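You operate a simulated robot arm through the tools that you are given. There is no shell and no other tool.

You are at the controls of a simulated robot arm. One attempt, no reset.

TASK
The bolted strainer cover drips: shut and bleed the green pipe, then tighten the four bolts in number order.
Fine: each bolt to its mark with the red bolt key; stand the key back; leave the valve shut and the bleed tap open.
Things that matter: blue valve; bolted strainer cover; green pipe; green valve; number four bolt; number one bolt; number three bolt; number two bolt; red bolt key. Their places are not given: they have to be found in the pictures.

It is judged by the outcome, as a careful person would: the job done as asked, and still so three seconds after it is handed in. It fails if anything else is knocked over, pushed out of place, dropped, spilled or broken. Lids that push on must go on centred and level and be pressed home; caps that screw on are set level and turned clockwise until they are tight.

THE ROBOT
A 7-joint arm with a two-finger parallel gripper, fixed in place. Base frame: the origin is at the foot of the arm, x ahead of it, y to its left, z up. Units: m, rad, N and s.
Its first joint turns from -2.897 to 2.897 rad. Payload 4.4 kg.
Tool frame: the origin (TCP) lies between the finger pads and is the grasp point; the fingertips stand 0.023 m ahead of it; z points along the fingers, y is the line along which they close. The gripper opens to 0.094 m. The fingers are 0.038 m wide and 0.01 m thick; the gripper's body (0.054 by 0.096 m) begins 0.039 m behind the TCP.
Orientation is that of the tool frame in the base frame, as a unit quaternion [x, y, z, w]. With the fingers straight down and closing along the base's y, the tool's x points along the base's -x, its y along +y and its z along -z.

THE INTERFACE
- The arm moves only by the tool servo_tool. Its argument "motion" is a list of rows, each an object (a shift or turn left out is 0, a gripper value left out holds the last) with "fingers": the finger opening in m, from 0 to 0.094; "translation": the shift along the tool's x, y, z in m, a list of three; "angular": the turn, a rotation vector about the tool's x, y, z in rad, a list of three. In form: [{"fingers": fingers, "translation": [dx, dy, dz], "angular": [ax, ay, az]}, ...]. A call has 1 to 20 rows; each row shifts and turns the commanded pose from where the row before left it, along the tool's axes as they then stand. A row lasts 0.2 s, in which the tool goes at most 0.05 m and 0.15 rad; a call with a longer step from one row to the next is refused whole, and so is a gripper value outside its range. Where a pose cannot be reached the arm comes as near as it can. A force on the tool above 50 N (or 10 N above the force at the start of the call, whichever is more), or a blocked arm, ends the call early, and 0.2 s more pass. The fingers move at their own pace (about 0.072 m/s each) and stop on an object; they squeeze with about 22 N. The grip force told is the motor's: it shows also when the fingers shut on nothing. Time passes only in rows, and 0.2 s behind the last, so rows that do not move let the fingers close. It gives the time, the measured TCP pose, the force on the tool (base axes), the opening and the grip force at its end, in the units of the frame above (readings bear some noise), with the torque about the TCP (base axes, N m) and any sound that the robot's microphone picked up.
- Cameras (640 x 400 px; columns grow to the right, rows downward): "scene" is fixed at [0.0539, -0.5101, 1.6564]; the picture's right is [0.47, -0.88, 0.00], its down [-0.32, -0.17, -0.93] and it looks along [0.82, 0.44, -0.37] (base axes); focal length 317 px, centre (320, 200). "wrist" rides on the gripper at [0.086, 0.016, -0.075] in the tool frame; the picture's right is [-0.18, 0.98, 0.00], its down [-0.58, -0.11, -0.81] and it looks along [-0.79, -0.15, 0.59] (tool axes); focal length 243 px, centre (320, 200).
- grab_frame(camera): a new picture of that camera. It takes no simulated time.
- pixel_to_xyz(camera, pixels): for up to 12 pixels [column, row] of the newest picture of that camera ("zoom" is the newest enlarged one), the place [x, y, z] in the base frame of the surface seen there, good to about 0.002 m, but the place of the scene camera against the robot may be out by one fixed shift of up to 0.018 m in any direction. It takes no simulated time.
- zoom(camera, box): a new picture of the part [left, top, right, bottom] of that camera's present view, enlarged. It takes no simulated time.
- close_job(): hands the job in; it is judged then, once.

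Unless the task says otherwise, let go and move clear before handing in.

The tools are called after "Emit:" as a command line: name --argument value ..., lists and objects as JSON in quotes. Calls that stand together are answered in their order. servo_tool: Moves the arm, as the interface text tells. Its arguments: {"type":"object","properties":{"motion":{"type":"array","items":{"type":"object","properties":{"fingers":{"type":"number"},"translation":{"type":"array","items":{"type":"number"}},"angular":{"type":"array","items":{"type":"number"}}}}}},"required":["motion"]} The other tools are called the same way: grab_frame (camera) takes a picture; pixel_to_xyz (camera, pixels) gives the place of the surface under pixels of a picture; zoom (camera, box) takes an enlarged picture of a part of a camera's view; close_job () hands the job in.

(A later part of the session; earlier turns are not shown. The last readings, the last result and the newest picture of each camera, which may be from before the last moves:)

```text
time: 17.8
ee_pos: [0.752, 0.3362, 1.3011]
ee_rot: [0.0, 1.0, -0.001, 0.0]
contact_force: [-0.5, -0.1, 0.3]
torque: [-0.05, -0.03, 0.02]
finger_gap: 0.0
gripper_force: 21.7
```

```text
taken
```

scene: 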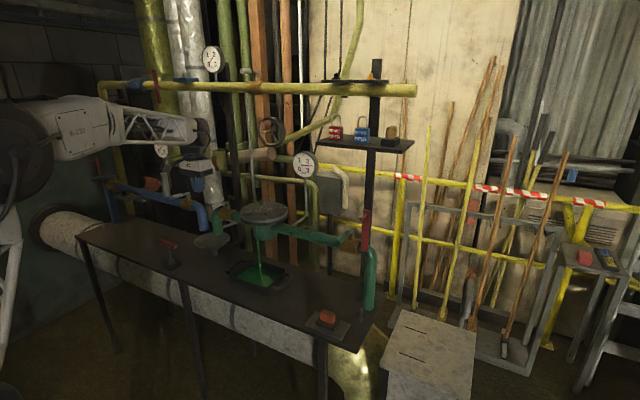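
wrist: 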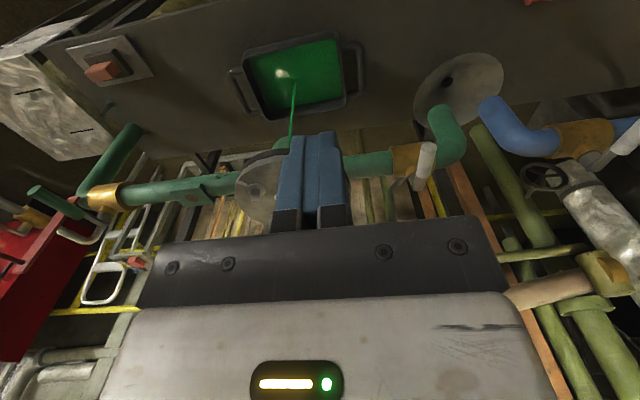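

Emit:
zoom --camera "wrist" --box '[350, 90, 510, 210]'

Emit:
pixel_to_xyz --camera "wrist" --pixels '[[430, 148], [426, 160], [423, 172], [419, 182], [412, 180], [410, 158], [440, 125], [448, 150], [465, 85], [380, 165], [505, 140], [620, 145]]'

```text
3.33 times, centred on (430, 150) of wrist
```

zoom: 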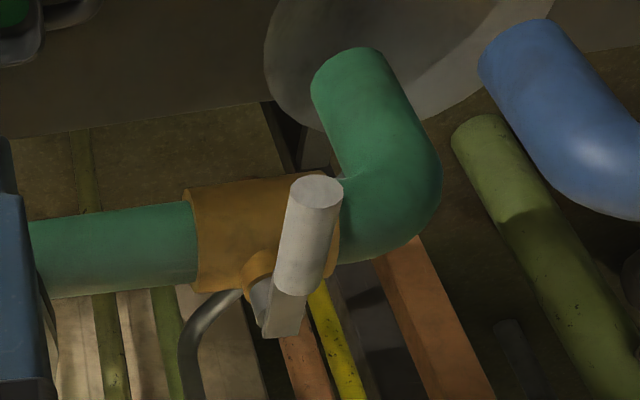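

```text
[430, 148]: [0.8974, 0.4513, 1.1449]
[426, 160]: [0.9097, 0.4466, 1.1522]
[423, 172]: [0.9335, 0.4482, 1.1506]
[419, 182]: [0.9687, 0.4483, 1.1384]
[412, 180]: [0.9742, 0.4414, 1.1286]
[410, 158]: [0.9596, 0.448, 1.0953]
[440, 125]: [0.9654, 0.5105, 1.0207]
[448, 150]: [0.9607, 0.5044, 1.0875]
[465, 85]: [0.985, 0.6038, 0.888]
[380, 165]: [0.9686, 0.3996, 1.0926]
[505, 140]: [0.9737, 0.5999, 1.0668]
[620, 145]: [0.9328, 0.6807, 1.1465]
```

The tap lever is at y≈0.448 with handle x 0.895–0.94, pivot ≈(0.98,0.447). Opening toward +y (away from the cover) is the clear side, so I set closed fingers on its -y side.

Emit:
servo_tool --motion '[{"fingers": 0.0, "translation": [-0.0322, 0.0148, 0.0162]}, {"translation": [-0.0322, 0.0148, 0.0162]}, {"translation": [-0.0322, 0.0148, 0.0162]}, {"translation": [-0.0322, 0.0148, 0.0162]}, {"translation": [-0.0322, 0.0148, 0.0162]}, {"translation": [0, 0, 0.02]}, {"translation": [0, 0, 0.02]}, {"translation": [0, 0, 0.02]}]'

Emit:
grab_frame --camera "wrist"

Emit:
zoom --camera "scene" --box '[170, 150, 300, 250]'

```text
time: 19.6
ee_pos: [0.9137, 0.4107, 1.1617]
ee_rot: [0.001, 1.0, 0.0, 0.001]
contact_force: [-0.3, -0.4, 0.1]
torque: [0.02, -0.01, -0.02]
finger_gap: 0.0
gripper_force: 21.9
```

```text
taken
```

wrist: 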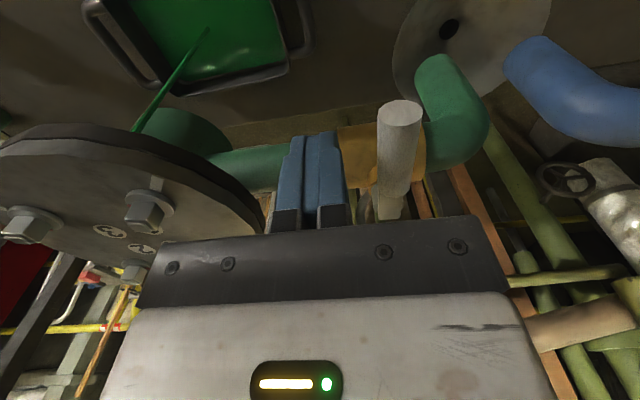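

```text
4.00 times, centred on (235, 200) of scene
```

zoom: 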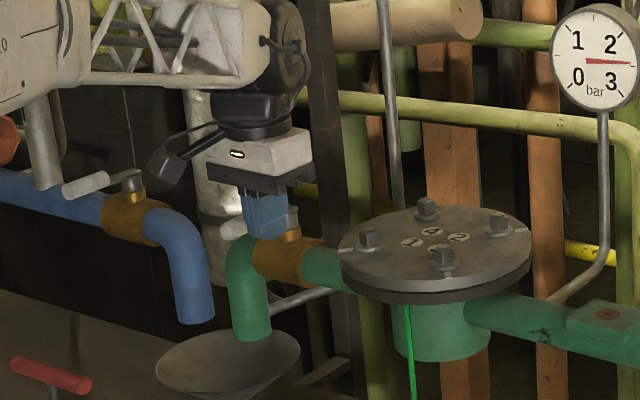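

The tip stands beside the white lever (wrist (400,140)). I push it gently to +y for the first 20°.

Emit:
servo_tool --motion '[{"translation": [0.0, 0.009, 0]}, {"translation": [0.001, 0.009, 0]}, {"translation": [0.001, 0.009, 0]}, {"translation": [0.001, 0.009, 0]}]'

Emit:
grab_frame --camera "wrist"

```text
time: 20.4
ee_pos: [0.9128, 0.4326, 1.1603]
ee_rot: [0.002, 1.0, -0.003, -0.001]
contact_force: [-6.3, -27.0, 2.9]
torque: [-0.4, 0.13, 0.0]
finger_gap: 0.0
gripper_force: 22.3
stopped in row 4: the force on the tool passed its limit at 63 N (the readings are from after the stop); the commanded pose is now the measured one
```

```text
taken
```

wrist: 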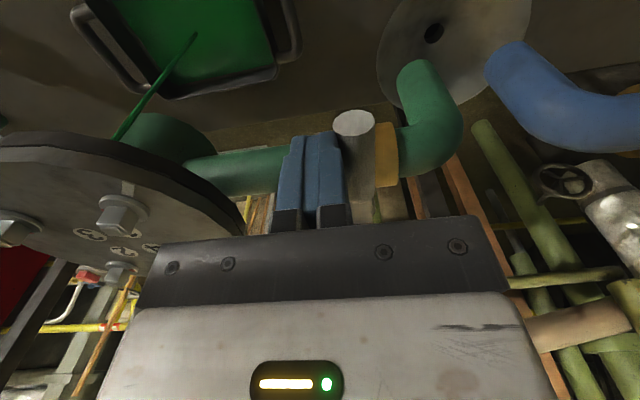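

The lever is against its stop in that direction, so it opens the other way, toward -y. I back off, lift over and come down on its +y side.

Emit:
servo_tool --motion '[{"translation": [0, -0.012, 0]}, {"translation": [0, 0, -0.03]}, {"translation": [0, 0, -0.025]}, {"translation": [0, 0.032, 0]}, {"translation": [0, 0.032, 0]}, {"translation": [0, 0, 0.028]}, {"translation": [0, 0, 0.027]}]'

Emit:
grab_frame --camera "wrist"

Emit:
zoom --camera "scene" --box '[170, 150, 300, 250]'

```text
time: 22.0
ee_pos: [0.9119, 0.4853, 1.1594]
ee_rot: [0.002, 1.0, -0.002, 0.001]
contact_force: [0.0, -0.6, 0.4]
torque: [0.01, 0.03, -0.01]
finger_gap: 0.0001
gripper_force: 21.7
```

```text
taken
```

wrist: 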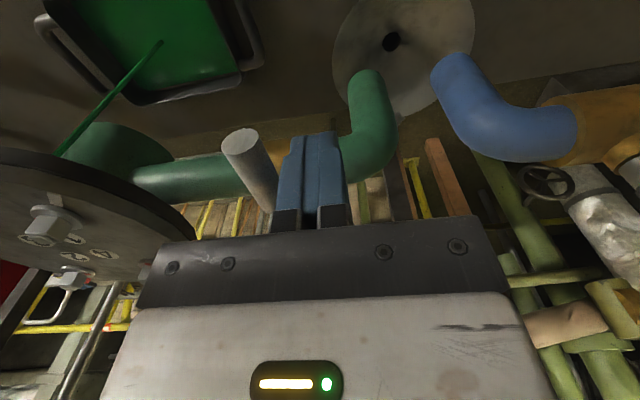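

```text
4.00 times, centred on (235, 200) of scene
```

zoom: 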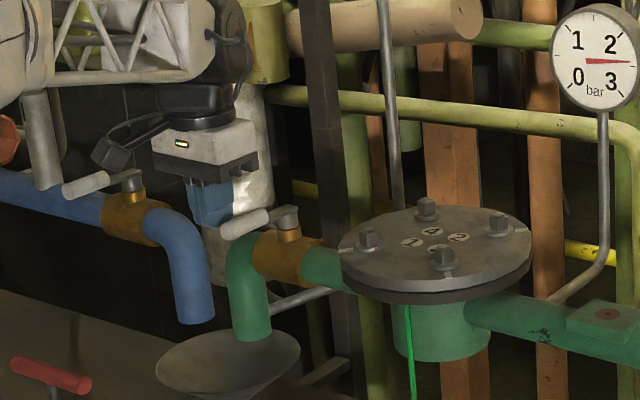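

The tip is now on the +y side. I push gently toward -y.

Emit:
servo_tool --motion '[{"translation": [0, -0.01, 0]}, {"translation": [0, -0.008, 0]}, {"translation": [0, -0.006, 0]}, {"translation": [0.0005, -0.006, 0]}, {"translation": [0.0005, -0.006, 0]}]'

Emit:
grab_frame --camera "wrist"

```text
time: 23.2
ee_pos: [0.9122, 0.4481, 1.1606]
ee_rot: [0.002, 1.0, -0.002, 0.0]
contact_force: [-0.4, 0.9, -0.4]
torque: [0.02, 0.05, 0.01]
finger_gap: 0.0
gripper_force: 22.2
```

```text
taken
```

wrist: 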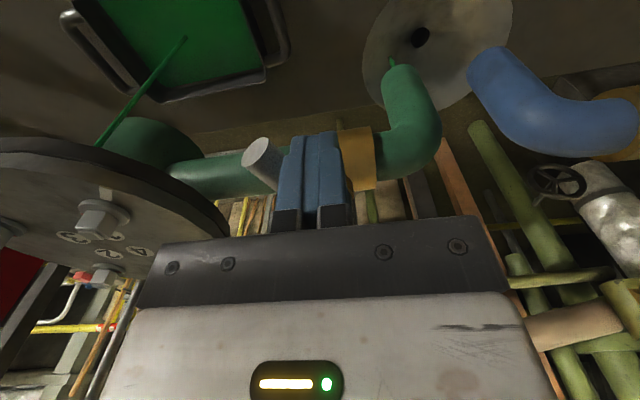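

It moves freely and liquid starts to run into the funnel (395,65). I continue around the arc to along the pipe.

Emit:
servo_tool --motion '[{"translation": [0, -0.0107, 0]}, {"translation": [0, -0.0107, 0]}, {"translation": [-0.0049, -0.0106, 0]}, {"translation": [-0.0049, -0.0106, 0]}, {"translation": [-0.0094, -0.0087, 0]}, {"translation": [-0.0094, -0.0087, 0]}]'

Emit:
grab_frame --camera "wrist"

Emit:
zoom --camera "scene" --box '[170, 150, 300, 250]'

```text
time: 24.6
ee_pos: [0.9414, 0.3887, 1.1598]
ee_rot: [0.002, 1.0, -0.001, -0.001]
contact_force: [-0.1, -0.4, -0.6]
torque: [0.01, 0.01, 0.01]
finger_gap: 0.0001
gripper_force: 21.3
```

```text
taken
```

wrist: 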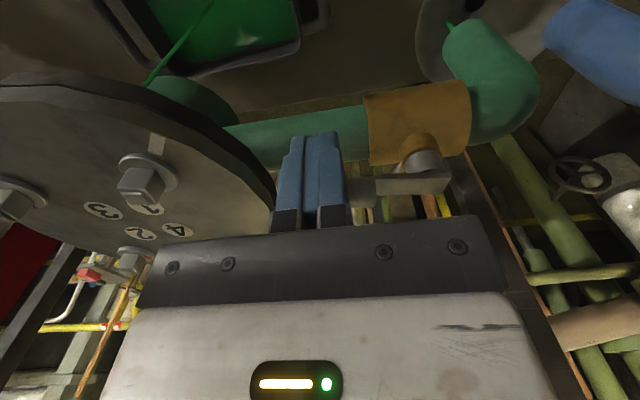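

```text
4.00 times, centred on (235, 200) of scene
```

zoom: 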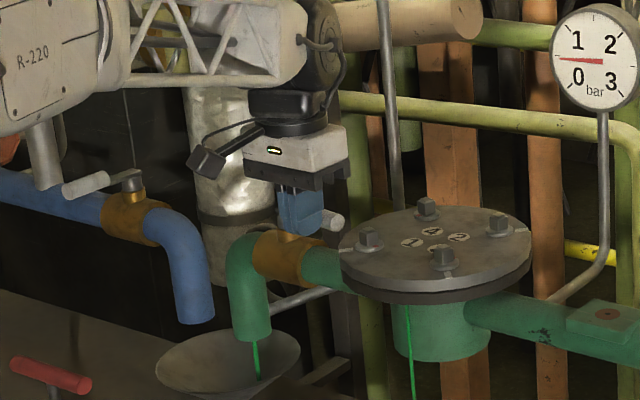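

The gauge is falling (now ~0.5 bar) and the tap flows into the funnel. I push the last bit in +x to its stop.

Emit:
servo_tool --motion '[{"translation": [-0.006, -0.002, 0]}, {"translation": [-0.005, -0.001, 0]}, {"translation": [-0.003, 0, 0]}]'

Emit:
grab_frame --camera "wrist"

```text
time: 25.5
ee_pos: [0.9513, 0.3867, 1.1611]
ee_rot: [0.0, 1.0, -0.003, -0.003]
contact_force: [-26.7, -7.6, 1.8]
torque: [-0.38, 0.45, -0.13]
finger_gap: 0.0
gripper_force: 21.9
stopped in row 3: the force on the tool passed its limit at 53 N (the readings are from after the stop); the commanded pose is now the measured one
```

```text
taken
```

wrist: 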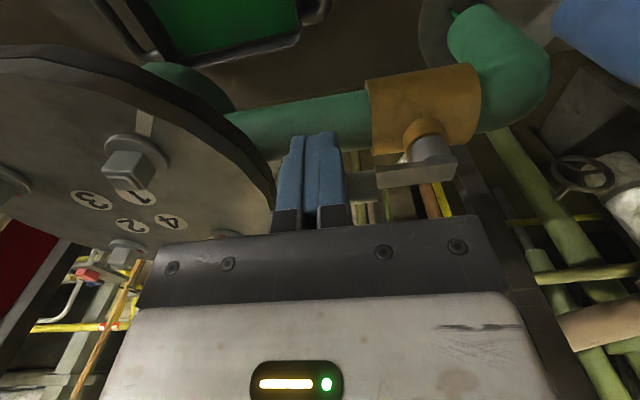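

The tap is at its open stop, lever parallel to the pipe. I retreat clear, then look at the gauge, drip and bolt marks.

Emit:
servo_tool --motion '[{"translation": [0.015, 0.003, 0]}, {"translation": [0.015, 0.003, 0]}, {"translation": [0.0, 0.0, -0.045]}, {"translation": [0.0, 0.0, -0.045]}, {"translation": [0.04, 0.0, -0.02]}, {"translation": [0.04, 0.0, -0.02]}, {"translation": [0.02, 0.0, -0.02]}]'

Emit:
grab_frame --camera "wrist"

Emit:
zoom --camera "scene" --box '[232, 195, 296, 235]'

Emit:
zoom --camera "scene" --box '[190, 140, 330, 290]'

```text
time: 27.1
ee_pos: [0.8239, 0.3948, 1.3105]
ee_rot: [0.001, 1.0, -0.002, -0.003]
contact_force: [0.5, 0.2, -0.8]
torque: [0.01, -0.02, -0.05]
finger_gap: 0.0
gripper_force: 21.8
```

```text
taken
```

wrist: 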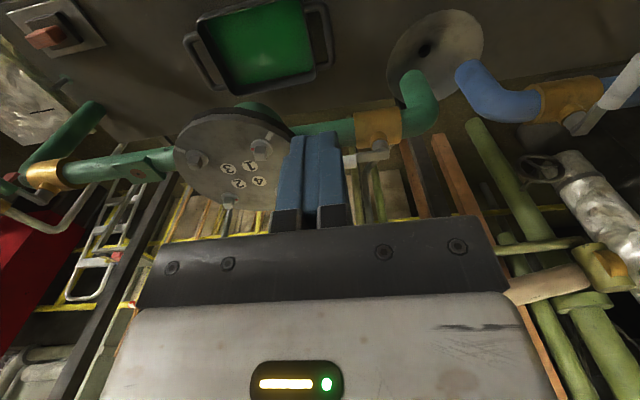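

```text
10.00 times, centred on (264, 215) of scene
```

zoom: 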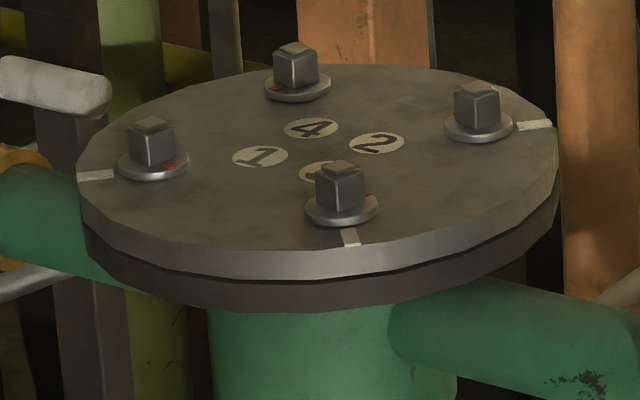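

```text
2.67 times, centred on (260, 215) of scene
```

zoom: 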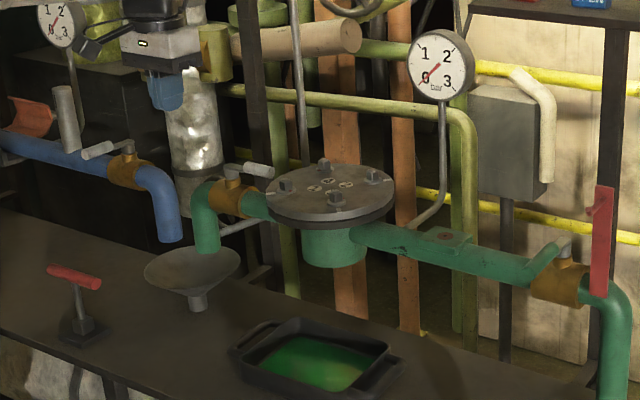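

The gauge reads 0 and the drip has stopped, so the pipe is shut and bled. Next I get a steep top view of the cover to read the red ticks and white lines accurately.

Emit:
servo_tool --motion '[{"translation": [-0.006, -0.039, -0.005]}, {"translation": [-0.006, -0.039, -0.005]}, {"translation": [-0.006, -0.039, -0.005]}, {"translation": [-0.006, -0.039, -0.005]}, {"translation": [-0.006, -0.039, -0.005]}, {"translation": [-0.006, -0.039, -0.005]}, {"angular": [0, 0.15, 0]}, {"angular": [0, 0.15, 0]}, {"angular": [0, 0.15, 0]}, {"angular": [0, 0.15, 0]}]'

Emit:
grab_frame --camera "wrist"

Emit:
grab_frame --camera "scene"

```text
time: 29.3
ee_pos: [0.8507, 0.159, 1.3228]
ee_rot: [0.002, 0.954, -0.002, -0.301]
contact_force: [1.6, 0.0, -3.4]
torque: [0.0, 0.18, 0.01]
finger_gap: 0.0
gripper_force: 22.3
out of reach, approached as far as the arm can: row 10
```

```text
taken
```

wrist: 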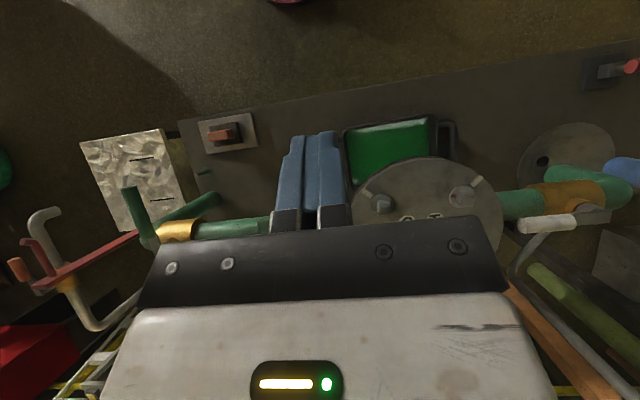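

```text
taken
```

scene: 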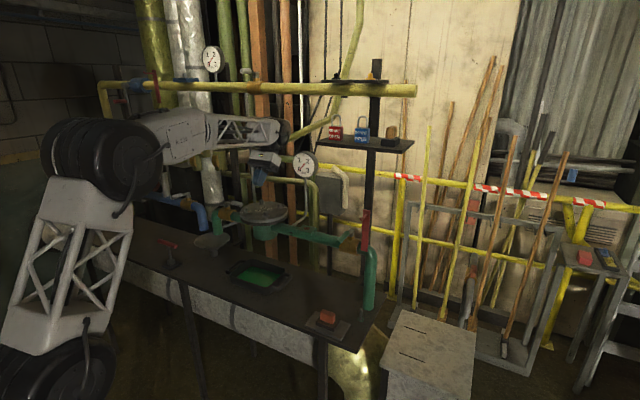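

Tilted this far, the rear bolts are hidden by the gripper body. I reduce the tilt by half to bring the cover up in the view.

Emit:
servo_tool --motion '[{"angular": [0, -0.15, 0]}, {"angular": [0, -0.15, 0]}, {"translation": [0, -0.01, -0.03]}]'

Emit:
grab_frame --camera "wrist"

Emit:
zoom --camera "wrist" --box '[340, 110, 500, 220]'

```text
time: 30.1
ee_pos: [0.8598, 0.1487, 1.3531]
ee_rot: [0.002, 0.988, -0.002, -0.152]
contact_force: [0.4, 0.2, 0.3]
torque: [-0.01, 0.01, 0.01]
finger_gap: 0.0003
gripper_force: 22.1
```

```text
taken
```

wrist: 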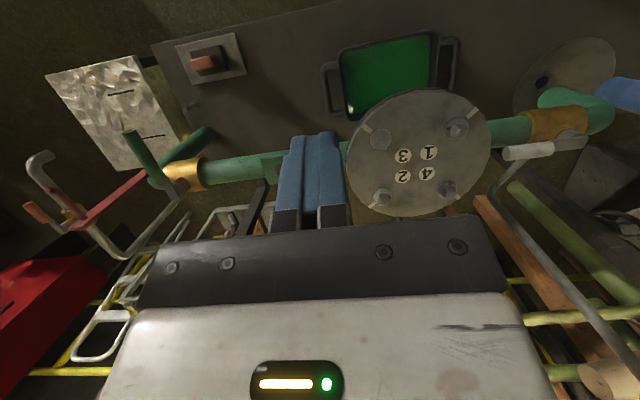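

```text
3.64 times, centred on (420, 165) of wrist
```

zoom: 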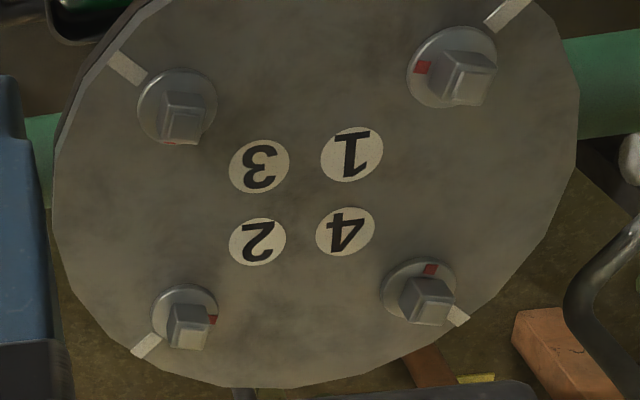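

All four red ticks and white lines show: each tick sits 135° counter-clockwise of its radial white line, so each bolt needs about 135° clockwise. I zoom closely on the heads and measure.

Emit:
pixel_to_xyz --camera "zoom" --pixels '[[470, 78], [185, 122], [190, 325], [427, 295], [422, 67], [430, 269], [213, 320], [510, 12], [125, 68], [145, 345], [458, 316], [313, 190]]'

Emit:
zoom --camera "wrist" --box '[436, 110, 484, 140]'

Emit:
zoom --camera "wrist" --box '[360, 120, 408, 160]'

Emit:
zoom --camera "wrist" --box '[364, 180, 404, 210]'

Emit:
zoom --camera "wrist" --box '[424, 170, 472, 206]'

```text
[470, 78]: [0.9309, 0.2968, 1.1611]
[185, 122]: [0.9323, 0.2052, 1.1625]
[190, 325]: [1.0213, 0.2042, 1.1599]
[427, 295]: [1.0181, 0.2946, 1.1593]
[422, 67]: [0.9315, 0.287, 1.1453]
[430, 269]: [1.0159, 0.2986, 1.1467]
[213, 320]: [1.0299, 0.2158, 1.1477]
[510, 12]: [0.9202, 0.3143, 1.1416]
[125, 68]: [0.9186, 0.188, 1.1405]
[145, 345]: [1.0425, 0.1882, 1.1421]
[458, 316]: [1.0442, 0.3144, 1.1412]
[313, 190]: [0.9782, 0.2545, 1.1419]
```

```text
13.33 times, centred on (460, 125) of wrist
```

zoom: 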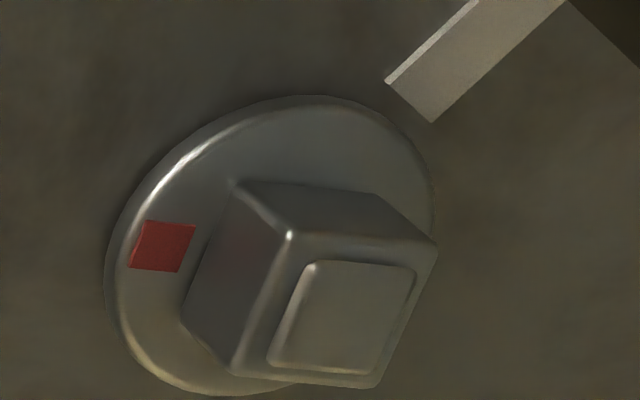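

```text
10.00 times, centred on (384, 140) of wrist
```

zoom: 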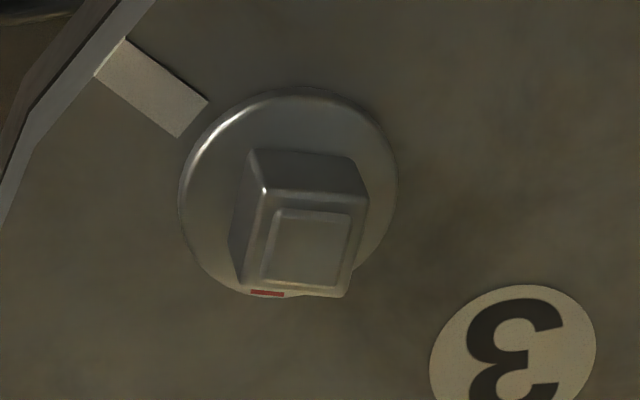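

```text
13.33 times, centred on (384, 195) of wrist
```

zoom: 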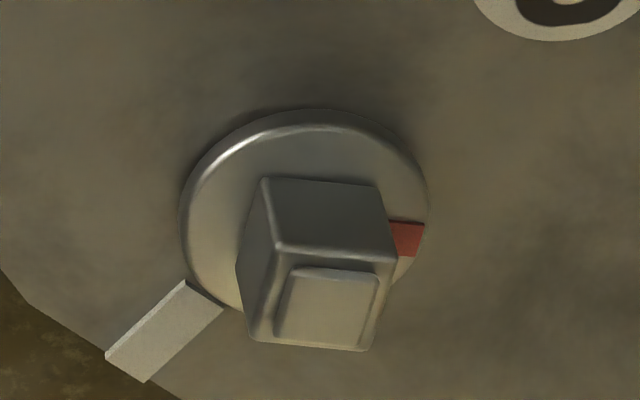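

```text
11.11 times, centred on (448, 188) of wrist
```

zoom: 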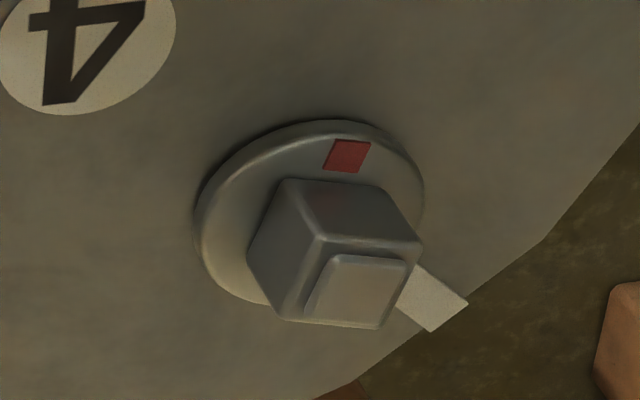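

The head tops are at z≈1.161. I query the exact top-face centres of each bolt.

Emit:
pixel_to_xyz --camera "wrist" --pixels '[[461.1, 134], [382.8, 144.5], [384.9, 202.9], [451.4, 195.9], [448, 128.4], [450.5, 183.7], [390.5, 198]]'

Emit:
pixel_to_xyz --camera "zoom" --pixels '[[358, 288], [322, 240], [408, 257], [378, 325], [285, 317], [348, 155], [430, 297], [313, 140], [205, 215]]'

```text
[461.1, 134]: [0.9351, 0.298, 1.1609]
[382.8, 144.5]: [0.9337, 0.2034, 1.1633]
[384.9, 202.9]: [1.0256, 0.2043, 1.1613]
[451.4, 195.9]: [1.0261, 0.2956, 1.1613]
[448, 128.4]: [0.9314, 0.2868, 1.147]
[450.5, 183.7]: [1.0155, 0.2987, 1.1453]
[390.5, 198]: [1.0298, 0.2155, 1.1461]
```

```text
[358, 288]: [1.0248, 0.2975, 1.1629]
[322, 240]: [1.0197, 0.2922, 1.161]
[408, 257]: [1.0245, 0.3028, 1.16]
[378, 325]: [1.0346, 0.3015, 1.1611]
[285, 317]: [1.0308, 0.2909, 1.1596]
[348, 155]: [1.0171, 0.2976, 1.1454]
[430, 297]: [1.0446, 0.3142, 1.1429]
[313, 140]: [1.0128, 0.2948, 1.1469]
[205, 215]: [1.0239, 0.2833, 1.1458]
```

The bolt centres come out at (0.934,0.2965), (1.026,0.2045), (0.934,0.2045), (1.026,0.2965) for 1–4. Heads are turned about -15° and the ticks sit ~120° short of the lines. Before fetching the key I test that the arm reaches over the farthest bolt with the tool upright.

Emit:
servo_tool --motion '[{"angular": [0, -0.15, 0]}, {"angular": [0, -0.15, 0]}, {"translation": [-0.0332, 0.0296, 0.01]}, {"translation": [-0.0332, 0.0296, 0.01]}, {"translation": [-0.0332, 0.0296, 0.01]}, {"translation": [-0.0332, 0.0296, 0.01]}, {"translation": [-0.0332, 0.0296, 0.01]}]'

Emit:
grab_frame --camera "scene"

Emit:
zoom --camera "scene" --box '[170, 60, 370, 240]'

```text
time: 31.7
ee_pos: [1.0264, 0.296, 1.3061]
ee_rot: [0.002, 1.0, -0.002, -0.001]
contact_force: [-1.4, 0.8, 1.5]
torque: [0.0, 0.0, 0.0]
finger_gap: 0.0002
gripper_force: 22.0
```

```text
taken
```

scene: 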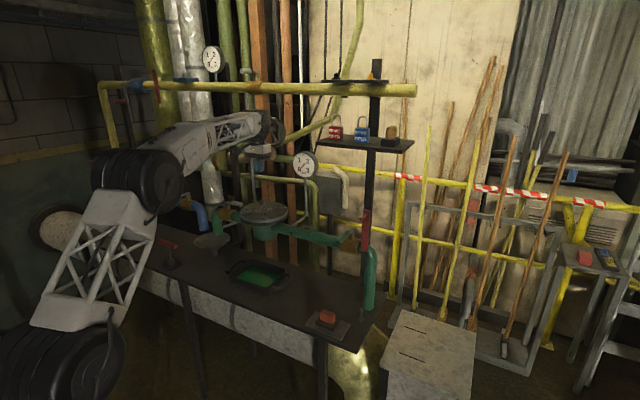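

```text
2.22 times, centred on (270, 150) of scene
```

zoom: 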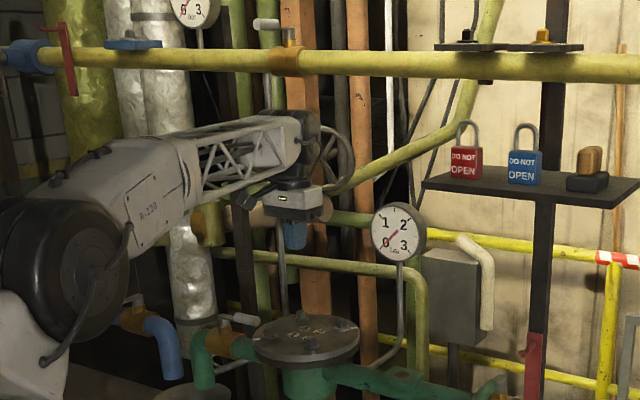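

Reach over bolt 4 is fine. I also test the yaw range needed for turning here (to about -48°).

Emit:
servo_tool --motion '[{"angular": [0, 0, 0.14]}, {"angular": [0, 0, 0.14]}, {"angular": [0, 0, 0.14]}, {"angular": [0, 0, 0.14]}, {"angular": [0, 0, 0.14]}, {"angular": [0, 0, 0.14]}]'

```text
time: 33.1
ee_pos: [1.0262, 0.2966, 1.3034]
ee_rot: [0.41, 0.912, -0.004, -0.002]
contact_force: [0.4, 1.0, -0.8]
torque: [0.01, 0.02, -0.02]
finger_gap: 0.0
gripper_force: 22.2
```

Yaw -48° is reachable. Now I rotate to +90° for gripping the key's bar, still above the cover.

Emit:
servo_tool --motion '[{"angular": [0, 0, -0.1424]}, {"angular": [0, 0, -0.1424]}, {"angular": [0, 0, -0.1424]}, {"angular": [0, 0, -0.1424]}, {"angular": [0, 0, -0.1424]}, {"angular": [0, 0, -0.1424]}, {"angular": [0, 0, -0.1424]}, {"angular": [0, 0, -0.1424]}, {"angular": [0, 0, -0.1424]}, {"angular": [0, 0, -0.1424]}, {"angular": [0, 0, -0.1424]}, {"angular": [0, 0, -0.1424]}, {"angular": [0, 0, -0.1424]}, {"angular": [0, 0, -0.1424]}, {"angular": [0, 0, -0.1424]}, {"angular": [0, 0, -0.1424]}, {"angular": [0, 0, -0.1424]}]'

Emit:
grab_frame --camera "wrist"

```text
time: 36.7
ee_pos: [1.0265, 0.296, 1.3025]
ee_rot: [0.711, -0.703, 0.0, 0.003]
contact_force: [-0.2, -0.4, -0.1]
torque: [0.0, 0.02, -0.03]
finger_gap: 0.0
gripper_force: 22.2
```

```text
taken
```

wrist: 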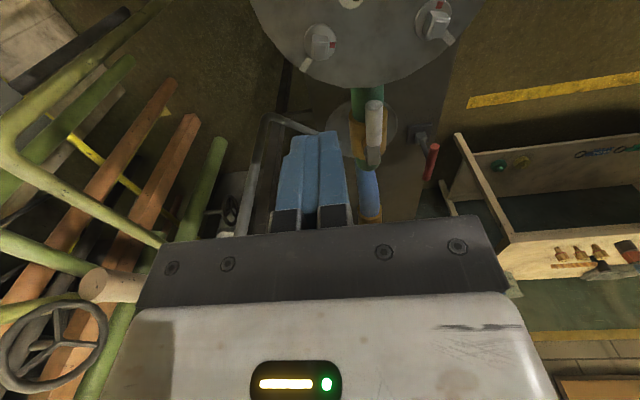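

Yaw is +90.6°. Before going to the key I check how bulky the wrist is, because the blue tap's lever hangs near the key at z≈1.147. I measure both.

Emit:
zoom --camera "scene" --box '[215, 95, 295, 185]'

Emit:
pixel_to_xyz --camera "zoom" --pixels '[[300, 60], [360, 60], [400, 60], [420, 100], [340, 140], [400, 140], [420, 150], [330, 200], [400, 200], [350, 250], [380, 250], [360, 300]]'

Emit:
pixel_to_xyz --camera "scene" --pixels '[[171, 197], [174, 197], [178, 196], [182, 194], [186, 192], [165, 180], [167, 172], [155, 183], [150, 183]]'

```text
4.44 times, centred on (255, 140) of scene
```

zoom: 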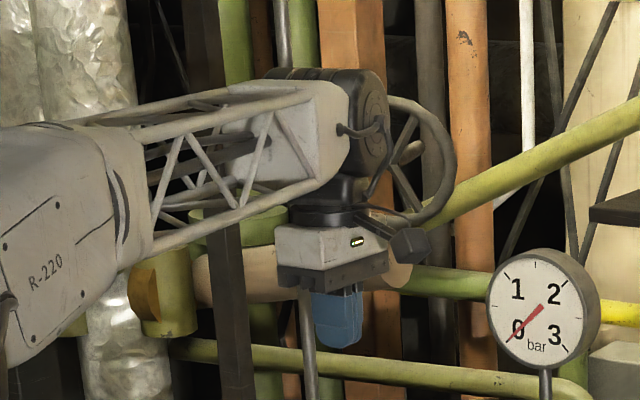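

```text
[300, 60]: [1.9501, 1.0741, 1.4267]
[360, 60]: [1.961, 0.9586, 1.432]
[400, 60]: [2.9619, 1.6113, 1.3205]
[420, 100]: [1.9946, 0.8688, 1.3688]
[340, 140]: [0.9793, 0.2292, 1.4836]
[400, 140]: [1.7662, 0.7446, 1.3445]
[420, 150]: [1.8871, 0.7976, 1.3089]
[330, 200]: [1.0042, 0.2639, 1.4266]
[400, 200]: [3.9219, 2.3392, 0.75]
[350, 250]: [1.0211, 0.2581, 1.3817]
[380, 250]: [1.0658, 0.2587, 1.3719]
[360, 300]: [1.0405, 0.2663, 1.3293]
```

```text
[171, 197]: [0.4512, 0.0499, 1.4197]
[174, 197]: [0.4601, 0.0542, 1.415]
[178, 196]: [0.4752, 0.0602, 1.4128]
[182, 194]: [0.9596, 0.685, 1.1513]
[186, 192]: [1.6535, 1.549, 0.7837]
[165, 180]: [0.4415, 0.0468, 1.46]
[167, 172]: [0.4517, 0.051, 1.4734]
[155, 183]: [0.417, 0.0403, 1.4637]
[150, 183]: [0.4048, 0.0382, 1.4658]
```

I query points directly on the black wrist barrel and the hand for its true size.

Emit:
pixel_to_xyz --camera "zoom" --pixels '[[360, 100], [380, 100], [375, 130], [368, 165], [330, 185], [385, 140], [350, 80], [386, 110], [340, 215], [280, 280], [385, 262], [410, 243]]'

```text
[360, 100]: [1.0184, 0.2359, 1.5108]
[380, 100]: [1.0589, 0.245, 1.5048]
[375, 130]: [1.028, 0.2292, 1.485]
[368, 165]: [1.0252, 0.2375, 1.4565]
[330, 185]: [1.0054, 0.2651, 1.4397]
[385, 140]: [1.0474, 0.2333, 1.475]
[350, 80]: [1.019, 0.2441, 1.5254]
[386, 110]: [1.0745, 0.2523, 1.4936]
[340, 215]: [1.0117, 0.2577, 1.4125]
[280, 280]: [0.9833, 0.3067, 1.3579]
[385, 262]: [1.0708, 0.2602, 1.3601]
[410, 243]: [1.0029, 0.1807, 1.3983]
```

The wrist barrel is ~0.05 m radius and 0.18 above the TCP, leaving ~2.4 cm to the blue tap lever at the key. I move back and left to view the key from close by.

Emit:
servo_tool --motion '[{"fingers": 0.07, "translation": [0, 0.045, 0], "angular": [0, 0, 0.011]}, {"translation": [0, 0.045, 0]}, {"translation": [0, 0.045, 0]}, {"translation": [0, 0.04, 0]}, {"translation": [-0.034, 0, 0.0217]}, {"translation": [-0.034, 0, 0.0217]}, {"translation": [-0.034, 0, 0.0217]}, {"translation": [-0.034, 0, 0.0217]}, {"translation": [-0.034, 0, 0.0217]}, {"translation": [-0.034, 0, 0.0217]}]'

Emit:
grab_frame --camera "wrist"

Emit:
grab_frame --camera "scene"

```text
time: 38.9
ee_pos: [0.8511, 0.4985, 1.1733]
ee_rot: [-0.707, 0.708, 0.0, -0.003]
contact_force: [-0.6, -0.3, 0.5]
torque: [0.0, 0.0, 0.02]
finger_gap: 0.07
gripper_force: 0.1
```

```text
taken
```

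wrist: 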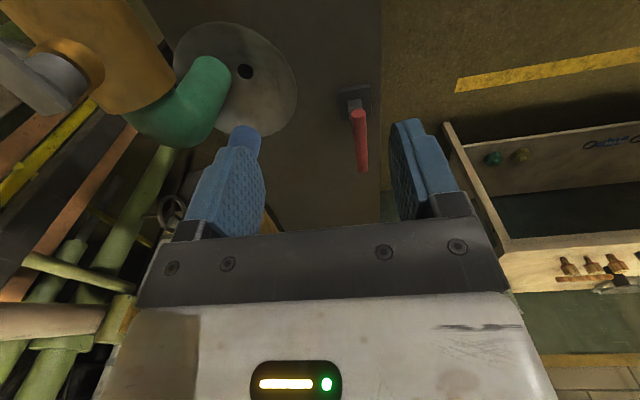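

```text
taken
```

scene: 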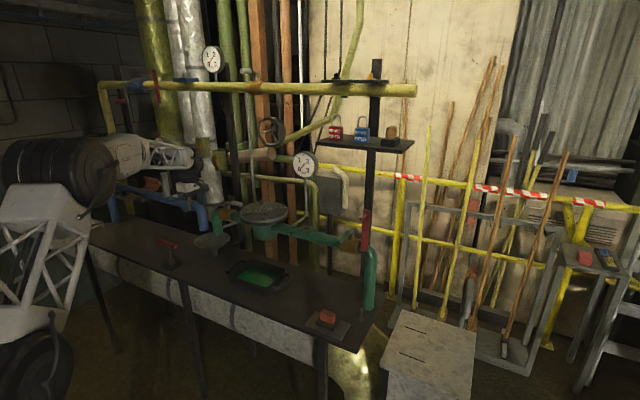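

The key bar is visible between the open fingers at wrist (360,110–172). I measure its ends, centre and the stand.

Emit:
zoom --camera "wrist" --box '[320, 70, 400, 190]'

Emit:
pixel_to_xyz --camera "wrist" --pixels '[[358, 113], [359, 120], [360, 130], [360, 140], [361, 150], [362, 160], [363, 170], [355, 105], [349, 97], [343, 92], [366, 90], [352, 100]]'

```text
3.33 times, centred on (360, 130) of wrist
```

zoom: 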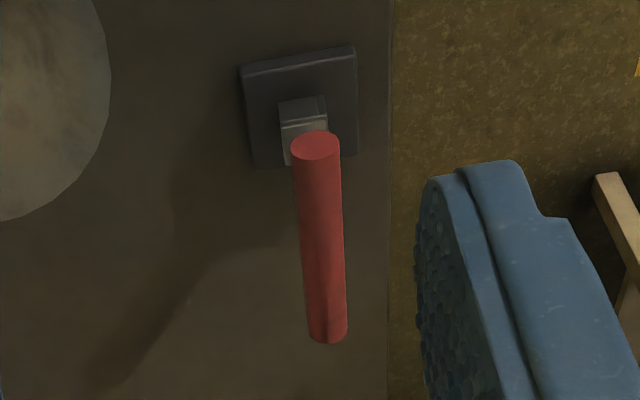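

```text
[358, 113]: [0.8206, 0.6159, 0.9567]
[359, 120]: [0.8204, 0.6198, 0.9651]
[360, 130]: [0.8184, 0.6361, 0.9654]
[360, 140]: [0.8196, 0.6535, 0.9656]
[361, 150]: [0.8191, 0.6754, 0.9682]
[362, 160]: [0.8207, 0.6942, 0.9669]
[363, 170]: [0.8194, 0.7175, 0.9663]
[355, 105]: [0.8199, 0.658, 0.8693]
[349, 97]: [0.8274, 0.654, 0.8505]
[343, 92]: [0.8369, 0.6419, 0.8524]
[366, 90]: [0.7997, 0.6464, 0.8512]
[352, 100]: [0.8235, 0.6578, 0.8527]
```

The key bar is at x≈0.8195, y 0.616–0.722, centre z≈0.957, straight along y. I move directly above it and check clearance to the blue lever.

Emit:
servo_tool --motion '[{"fingers": 0.06, "translation": [-0.0339, 0.0063, 0.018]}, {"translation": [-0.0339, 0.0063, 0.018]}, {"translation": [-0.0339, 0.0063, 0.018]}, {"translation": [-0.0339, 0.0063, 0.018]}, {"translation": [-0.0339, 0.0063, 0.018]}]'

Emit:
grab_frame --camera "wrist"

Emit:
zoom --camera "scene" --box '[100, 150, 240, 280]'

```text
time: 40.1
ee_pos: [0.8202, 0.6709, 1.0785]
ee_rot: [-0.706, 0.709, 0.0, -0.004]
contact_force: [-0.4, -0.5, 1.0]
torque: [0.02, 0.01, -0.02]
finger_gap: 0.0601
gripper_force: 0.0
```

```text
taken
```

wrist: 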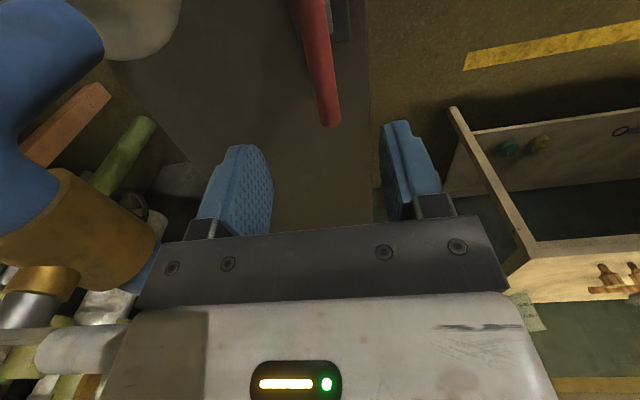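

```text
3.08 times, centred on (170, 215) of scene
```

zoom: 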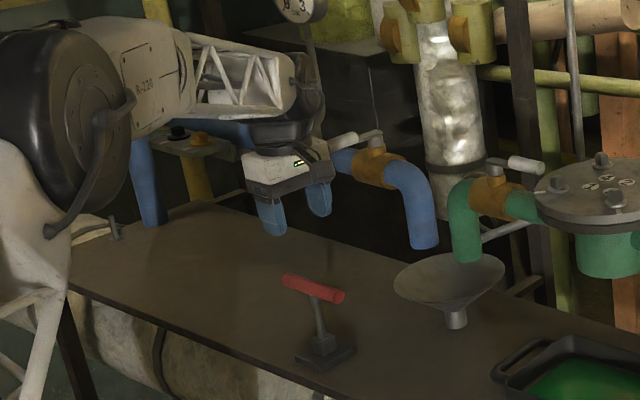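

The blue tap lever shows at the lower left of the wrist view (40–125, 350), close to the hand. I measure exactly where its end is.

Emit:
pixel_to_xyz --camera "wrist" --pixels '[[45, 350], [60, 350], [80, 345], [100, 340], [120, 340], [128, 332], [110, 365], [90, 370], [20, 310], [318, 110], [330, 123], [308, 60]]'

Emit:
zoom --camera "wrist" --box '[0, 200, 240, 400]'

Emit:
zoom --camera "scene" --box '[150, 170, 200, 230]'

```text
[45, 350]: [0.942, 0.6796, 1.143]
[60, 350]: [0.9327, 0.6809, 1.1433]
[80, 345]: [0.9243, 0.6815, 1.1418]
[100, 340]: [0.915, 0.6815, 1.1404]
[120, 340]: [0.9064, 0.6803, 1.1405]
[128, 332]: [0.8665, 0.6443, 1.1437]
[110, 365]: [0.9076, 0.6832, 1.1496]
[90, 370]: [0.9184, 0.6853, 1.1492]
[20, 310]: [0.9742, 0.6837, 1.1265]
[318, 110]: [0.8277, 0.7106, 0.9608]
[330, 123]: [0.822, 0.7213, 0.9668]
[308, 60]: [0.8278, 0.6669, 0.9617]
```

```text
2.00 times, centred on (120, 300) of wrist
```

zoom: 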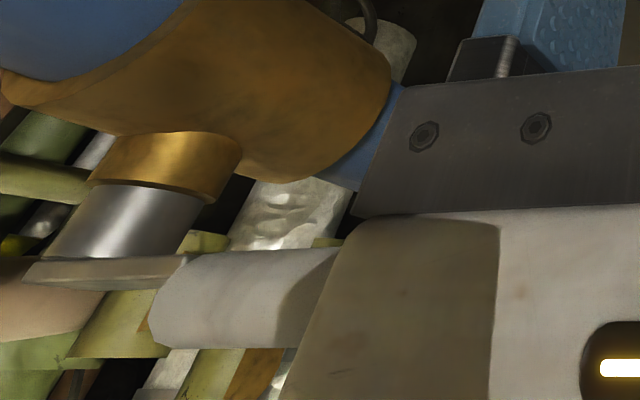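

```text
6.67 times, centred on (175, 200) of scene
```

zoom: 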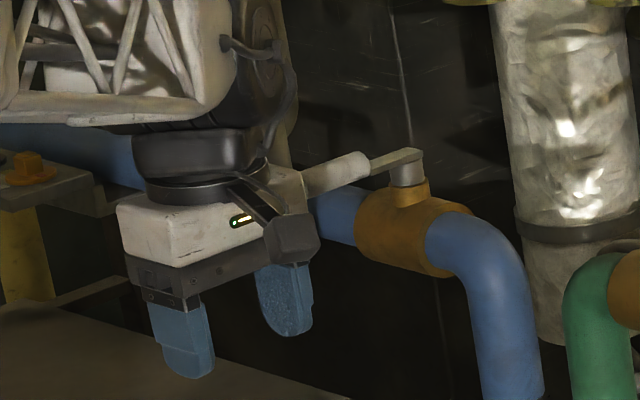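

The hand's side is at x≈0.867 and the lever ends near 0.895–0.90, leaving ~3 cm. I descend slowly in two stages, watching the clearance.

Emit:
servo_tool --motion '[{"fingers": 0.05, "translation": [0.003, 0.001, 0.02]}, {"translation": [0, 0, 0.02]}, {"translation": [0, 0, 0.02]}, {"translation": [0, 0, 0.015]}]'

Emit:
grab_frame --camera "wrist"

Emit:
zoom --camera "scene" --box '[140, 170, 210, 270]'

```text
time: 41.1
ee_pos: [0.8199, 0.6659, 1.006]
ee_rot: [-0.706, 0.708, -0.001, -0.003]
contact_force: [0.2, 0.0, -0.5]
torque: [-0.01, 0.02, -0.02]
finger_gap: 0.0501
gripper_force: 0.1
```

```text
taken
```

wrist: 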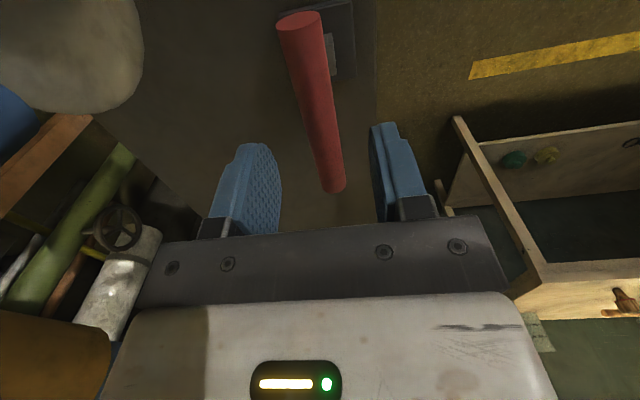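

```text
4.00 times, centred on (175, 220) of scene
```

zoom: 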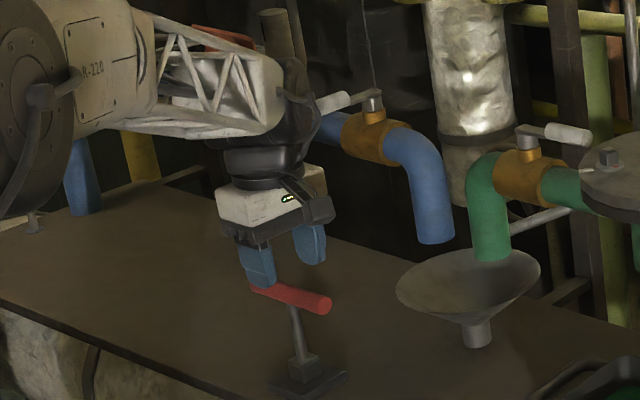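

No contact so far; the bar sits centred between the fingers. The blue lever's visible part starts at zoom (322,103) right beside the wrist barrel, so I measure that gap before the last 5 cm.

Emit:
pixel_to_xyz --camera "zoom" --pixels '[[326, 105], [335, 102], [345, 99], [314, 100], [310, 120], [300, 75], [305, 90], [295, 110], [285, 130], [300, 150], [318, 95], [270, 150]]'

Emit:
zoom --camera "scene" --box '[170, 180, 210, 210]'

```text
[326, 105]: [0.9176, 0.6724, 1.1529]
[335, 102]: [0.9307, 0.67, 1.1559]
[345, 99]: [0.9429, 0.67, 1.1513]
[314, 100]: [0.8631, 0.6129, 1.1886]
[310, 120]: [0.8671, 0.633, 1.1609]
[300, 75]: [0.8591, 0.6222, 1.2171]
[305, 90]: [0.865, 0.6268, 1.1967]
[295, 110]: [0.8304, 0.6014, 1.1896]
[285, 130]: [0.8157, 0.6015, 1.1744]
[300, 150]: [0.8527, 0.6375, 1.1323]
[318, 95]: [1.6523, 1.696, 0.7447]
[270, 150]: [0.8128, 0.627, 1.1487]
```

```text
13.33 times, centred on (190, 195) of scene
```

zoom: 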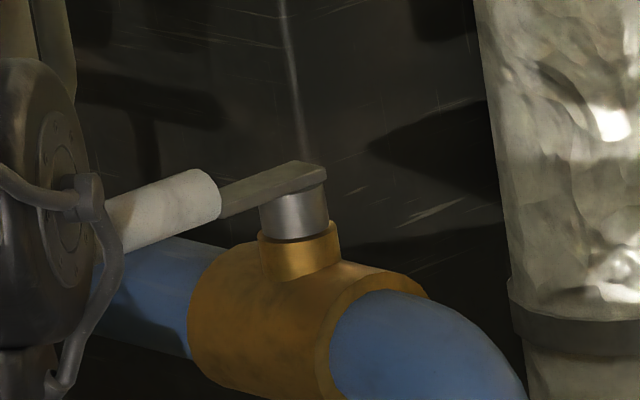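

The barrel's nearest point is at x≈0.868, over 2.5 cm short of the lever. I descend to the bar centre and close the fingers.

Emit:
servo_tool --motion '[{"fingers": 0.05, "translation": [-0.002, 0, 0.0165]}, {"translation": [0, 0, 0.0165]}, {"translation": [0, 0, 0.0155]}, {"fingers": 0.0}, {"fingers": 0.0}, {"fingers": 0.0}]'

Emit:
grab_frame --camera "wrist"

Emit:
zoom --camera "scene" --box '[130, 180, 210, 280]'

```text
time: 42.5
ee_pos: [0.8181, 0.6666, 0.958]
ee_rot: [-0.706, 0.709, 0.0, -0.004]
contact_force: [1.6, -0.2, 2.1]
torque: [0.08, -0.02, 0.0]
finger_gap: 0.0193
gripper_force: 22.4
```

```text
taken
```

wrist: 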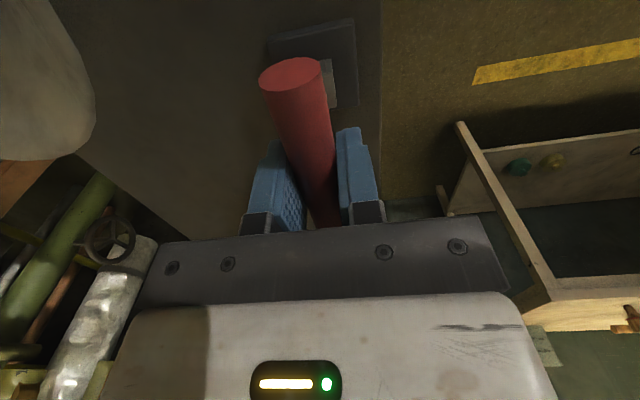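

```text
4.00 times, centred on (170, 230) of scene
```

zoom: 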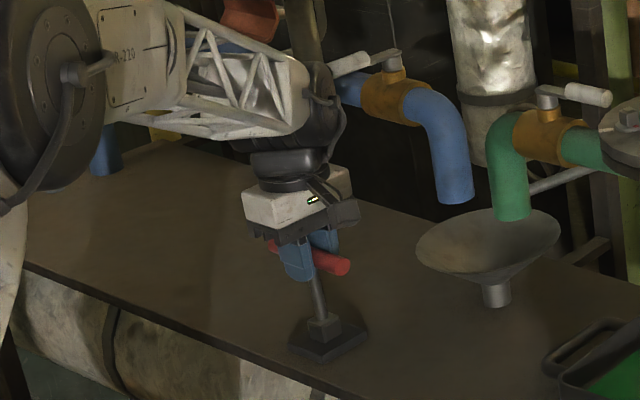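

The bar is gripped (opening 0.0193). I lift the key straight up out of its stand.

Emit:
servo_tool --motion '[{"fingers": 0.0, "translation": [0, 0, -0.01]}, {"translation": [0, 0, -0.015]}, {"translation": [0, 0, -0.02]}, {"translation": [0, 0, -0.03]}, {"translation": [0, 0, -0.03]}]'

Emit:
grab_frame --camera "wrist"

Emit:
zoom --camera "scene" --box '[130, 180, 210, 280]'

```text
time: 43.7
ee_pos: [0.8192, 0.669, 1.0606]
ee_rot: [-0.706, 0.708, 0.0, -0.004]
contact_force: [-0.2, 0.2, -2.6]
torque: [-0.01, 0.01, 0.01]
finger_gap: 0.0192
gripper_force: 21.8
```

```text
taken
```

wrist: 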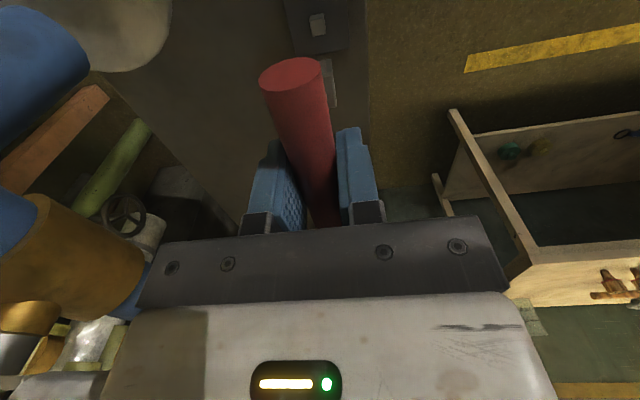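

```text
4.00 times, centred on (170, 230) of scene
```

zoom: 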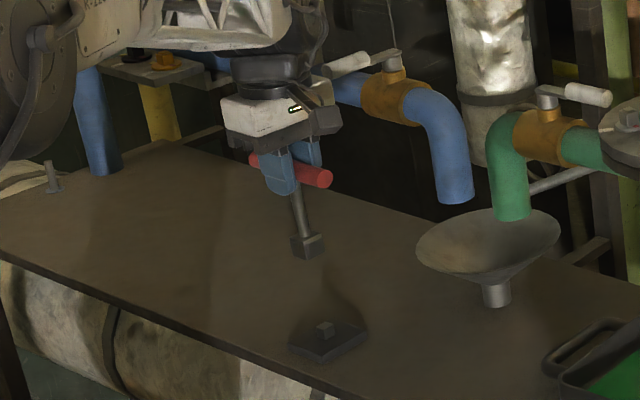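

The key is out, and the stand shows a square peg (wrist (318,22)). I measure the peg for the return and the key's geometry in the hand.

Emit:
zoom --camera "wrist" --box '[250, 0, 410, 120]'

Emit:
pixel_to_xyz --camera "wrist" --pixels '[[318, 28], [318, 18], [312, 28], [324, 28], [290, 45], [350, 10], [330, 45], [290, 10], [331, 80], [334, 100], [290, 70], [310, 60]]'

Emit:
zoom --camera "scene" --box '[190, 210, 230, 290]'

Emit:
zoom --camera "scene" --box '[186, 210, 226, 240]'

```text
3.33 times, centred on (330, 60) of wrist
```

zoom: 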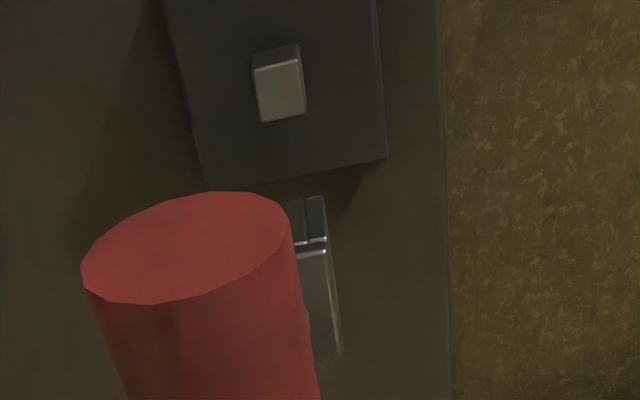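

```text
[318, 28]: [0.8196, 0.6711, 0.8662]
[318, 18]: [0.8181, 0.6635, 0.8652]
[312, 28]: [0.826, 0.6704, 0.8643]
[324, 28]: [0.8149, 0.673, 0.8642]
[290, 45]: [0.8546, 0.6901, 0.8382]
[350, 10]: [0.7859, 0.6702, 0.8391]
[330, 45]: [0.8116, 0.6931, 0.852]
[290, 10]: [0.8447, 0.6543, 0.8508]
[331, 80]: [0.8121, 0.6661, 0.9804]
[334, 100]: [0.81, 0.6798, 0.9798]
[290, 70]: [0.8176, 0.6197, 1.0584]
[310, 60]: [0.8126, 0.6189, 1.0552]
```

```text
5.00 times, centred on (210, 250) of scene
```

zoom: 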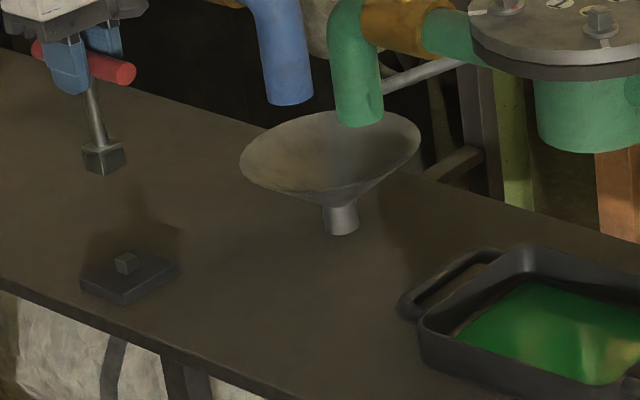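

```text
13.33 times, centred on (206, 225) of scene
```

zoom: 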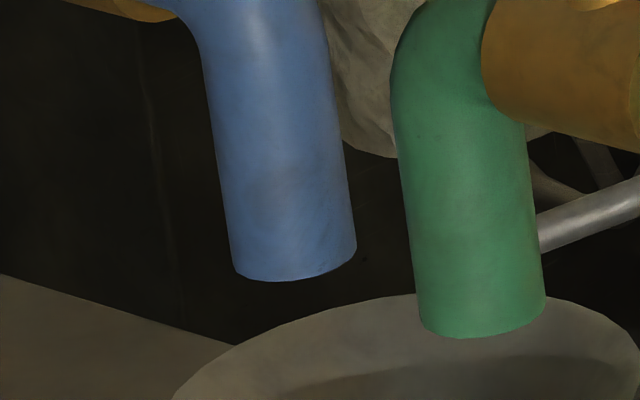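

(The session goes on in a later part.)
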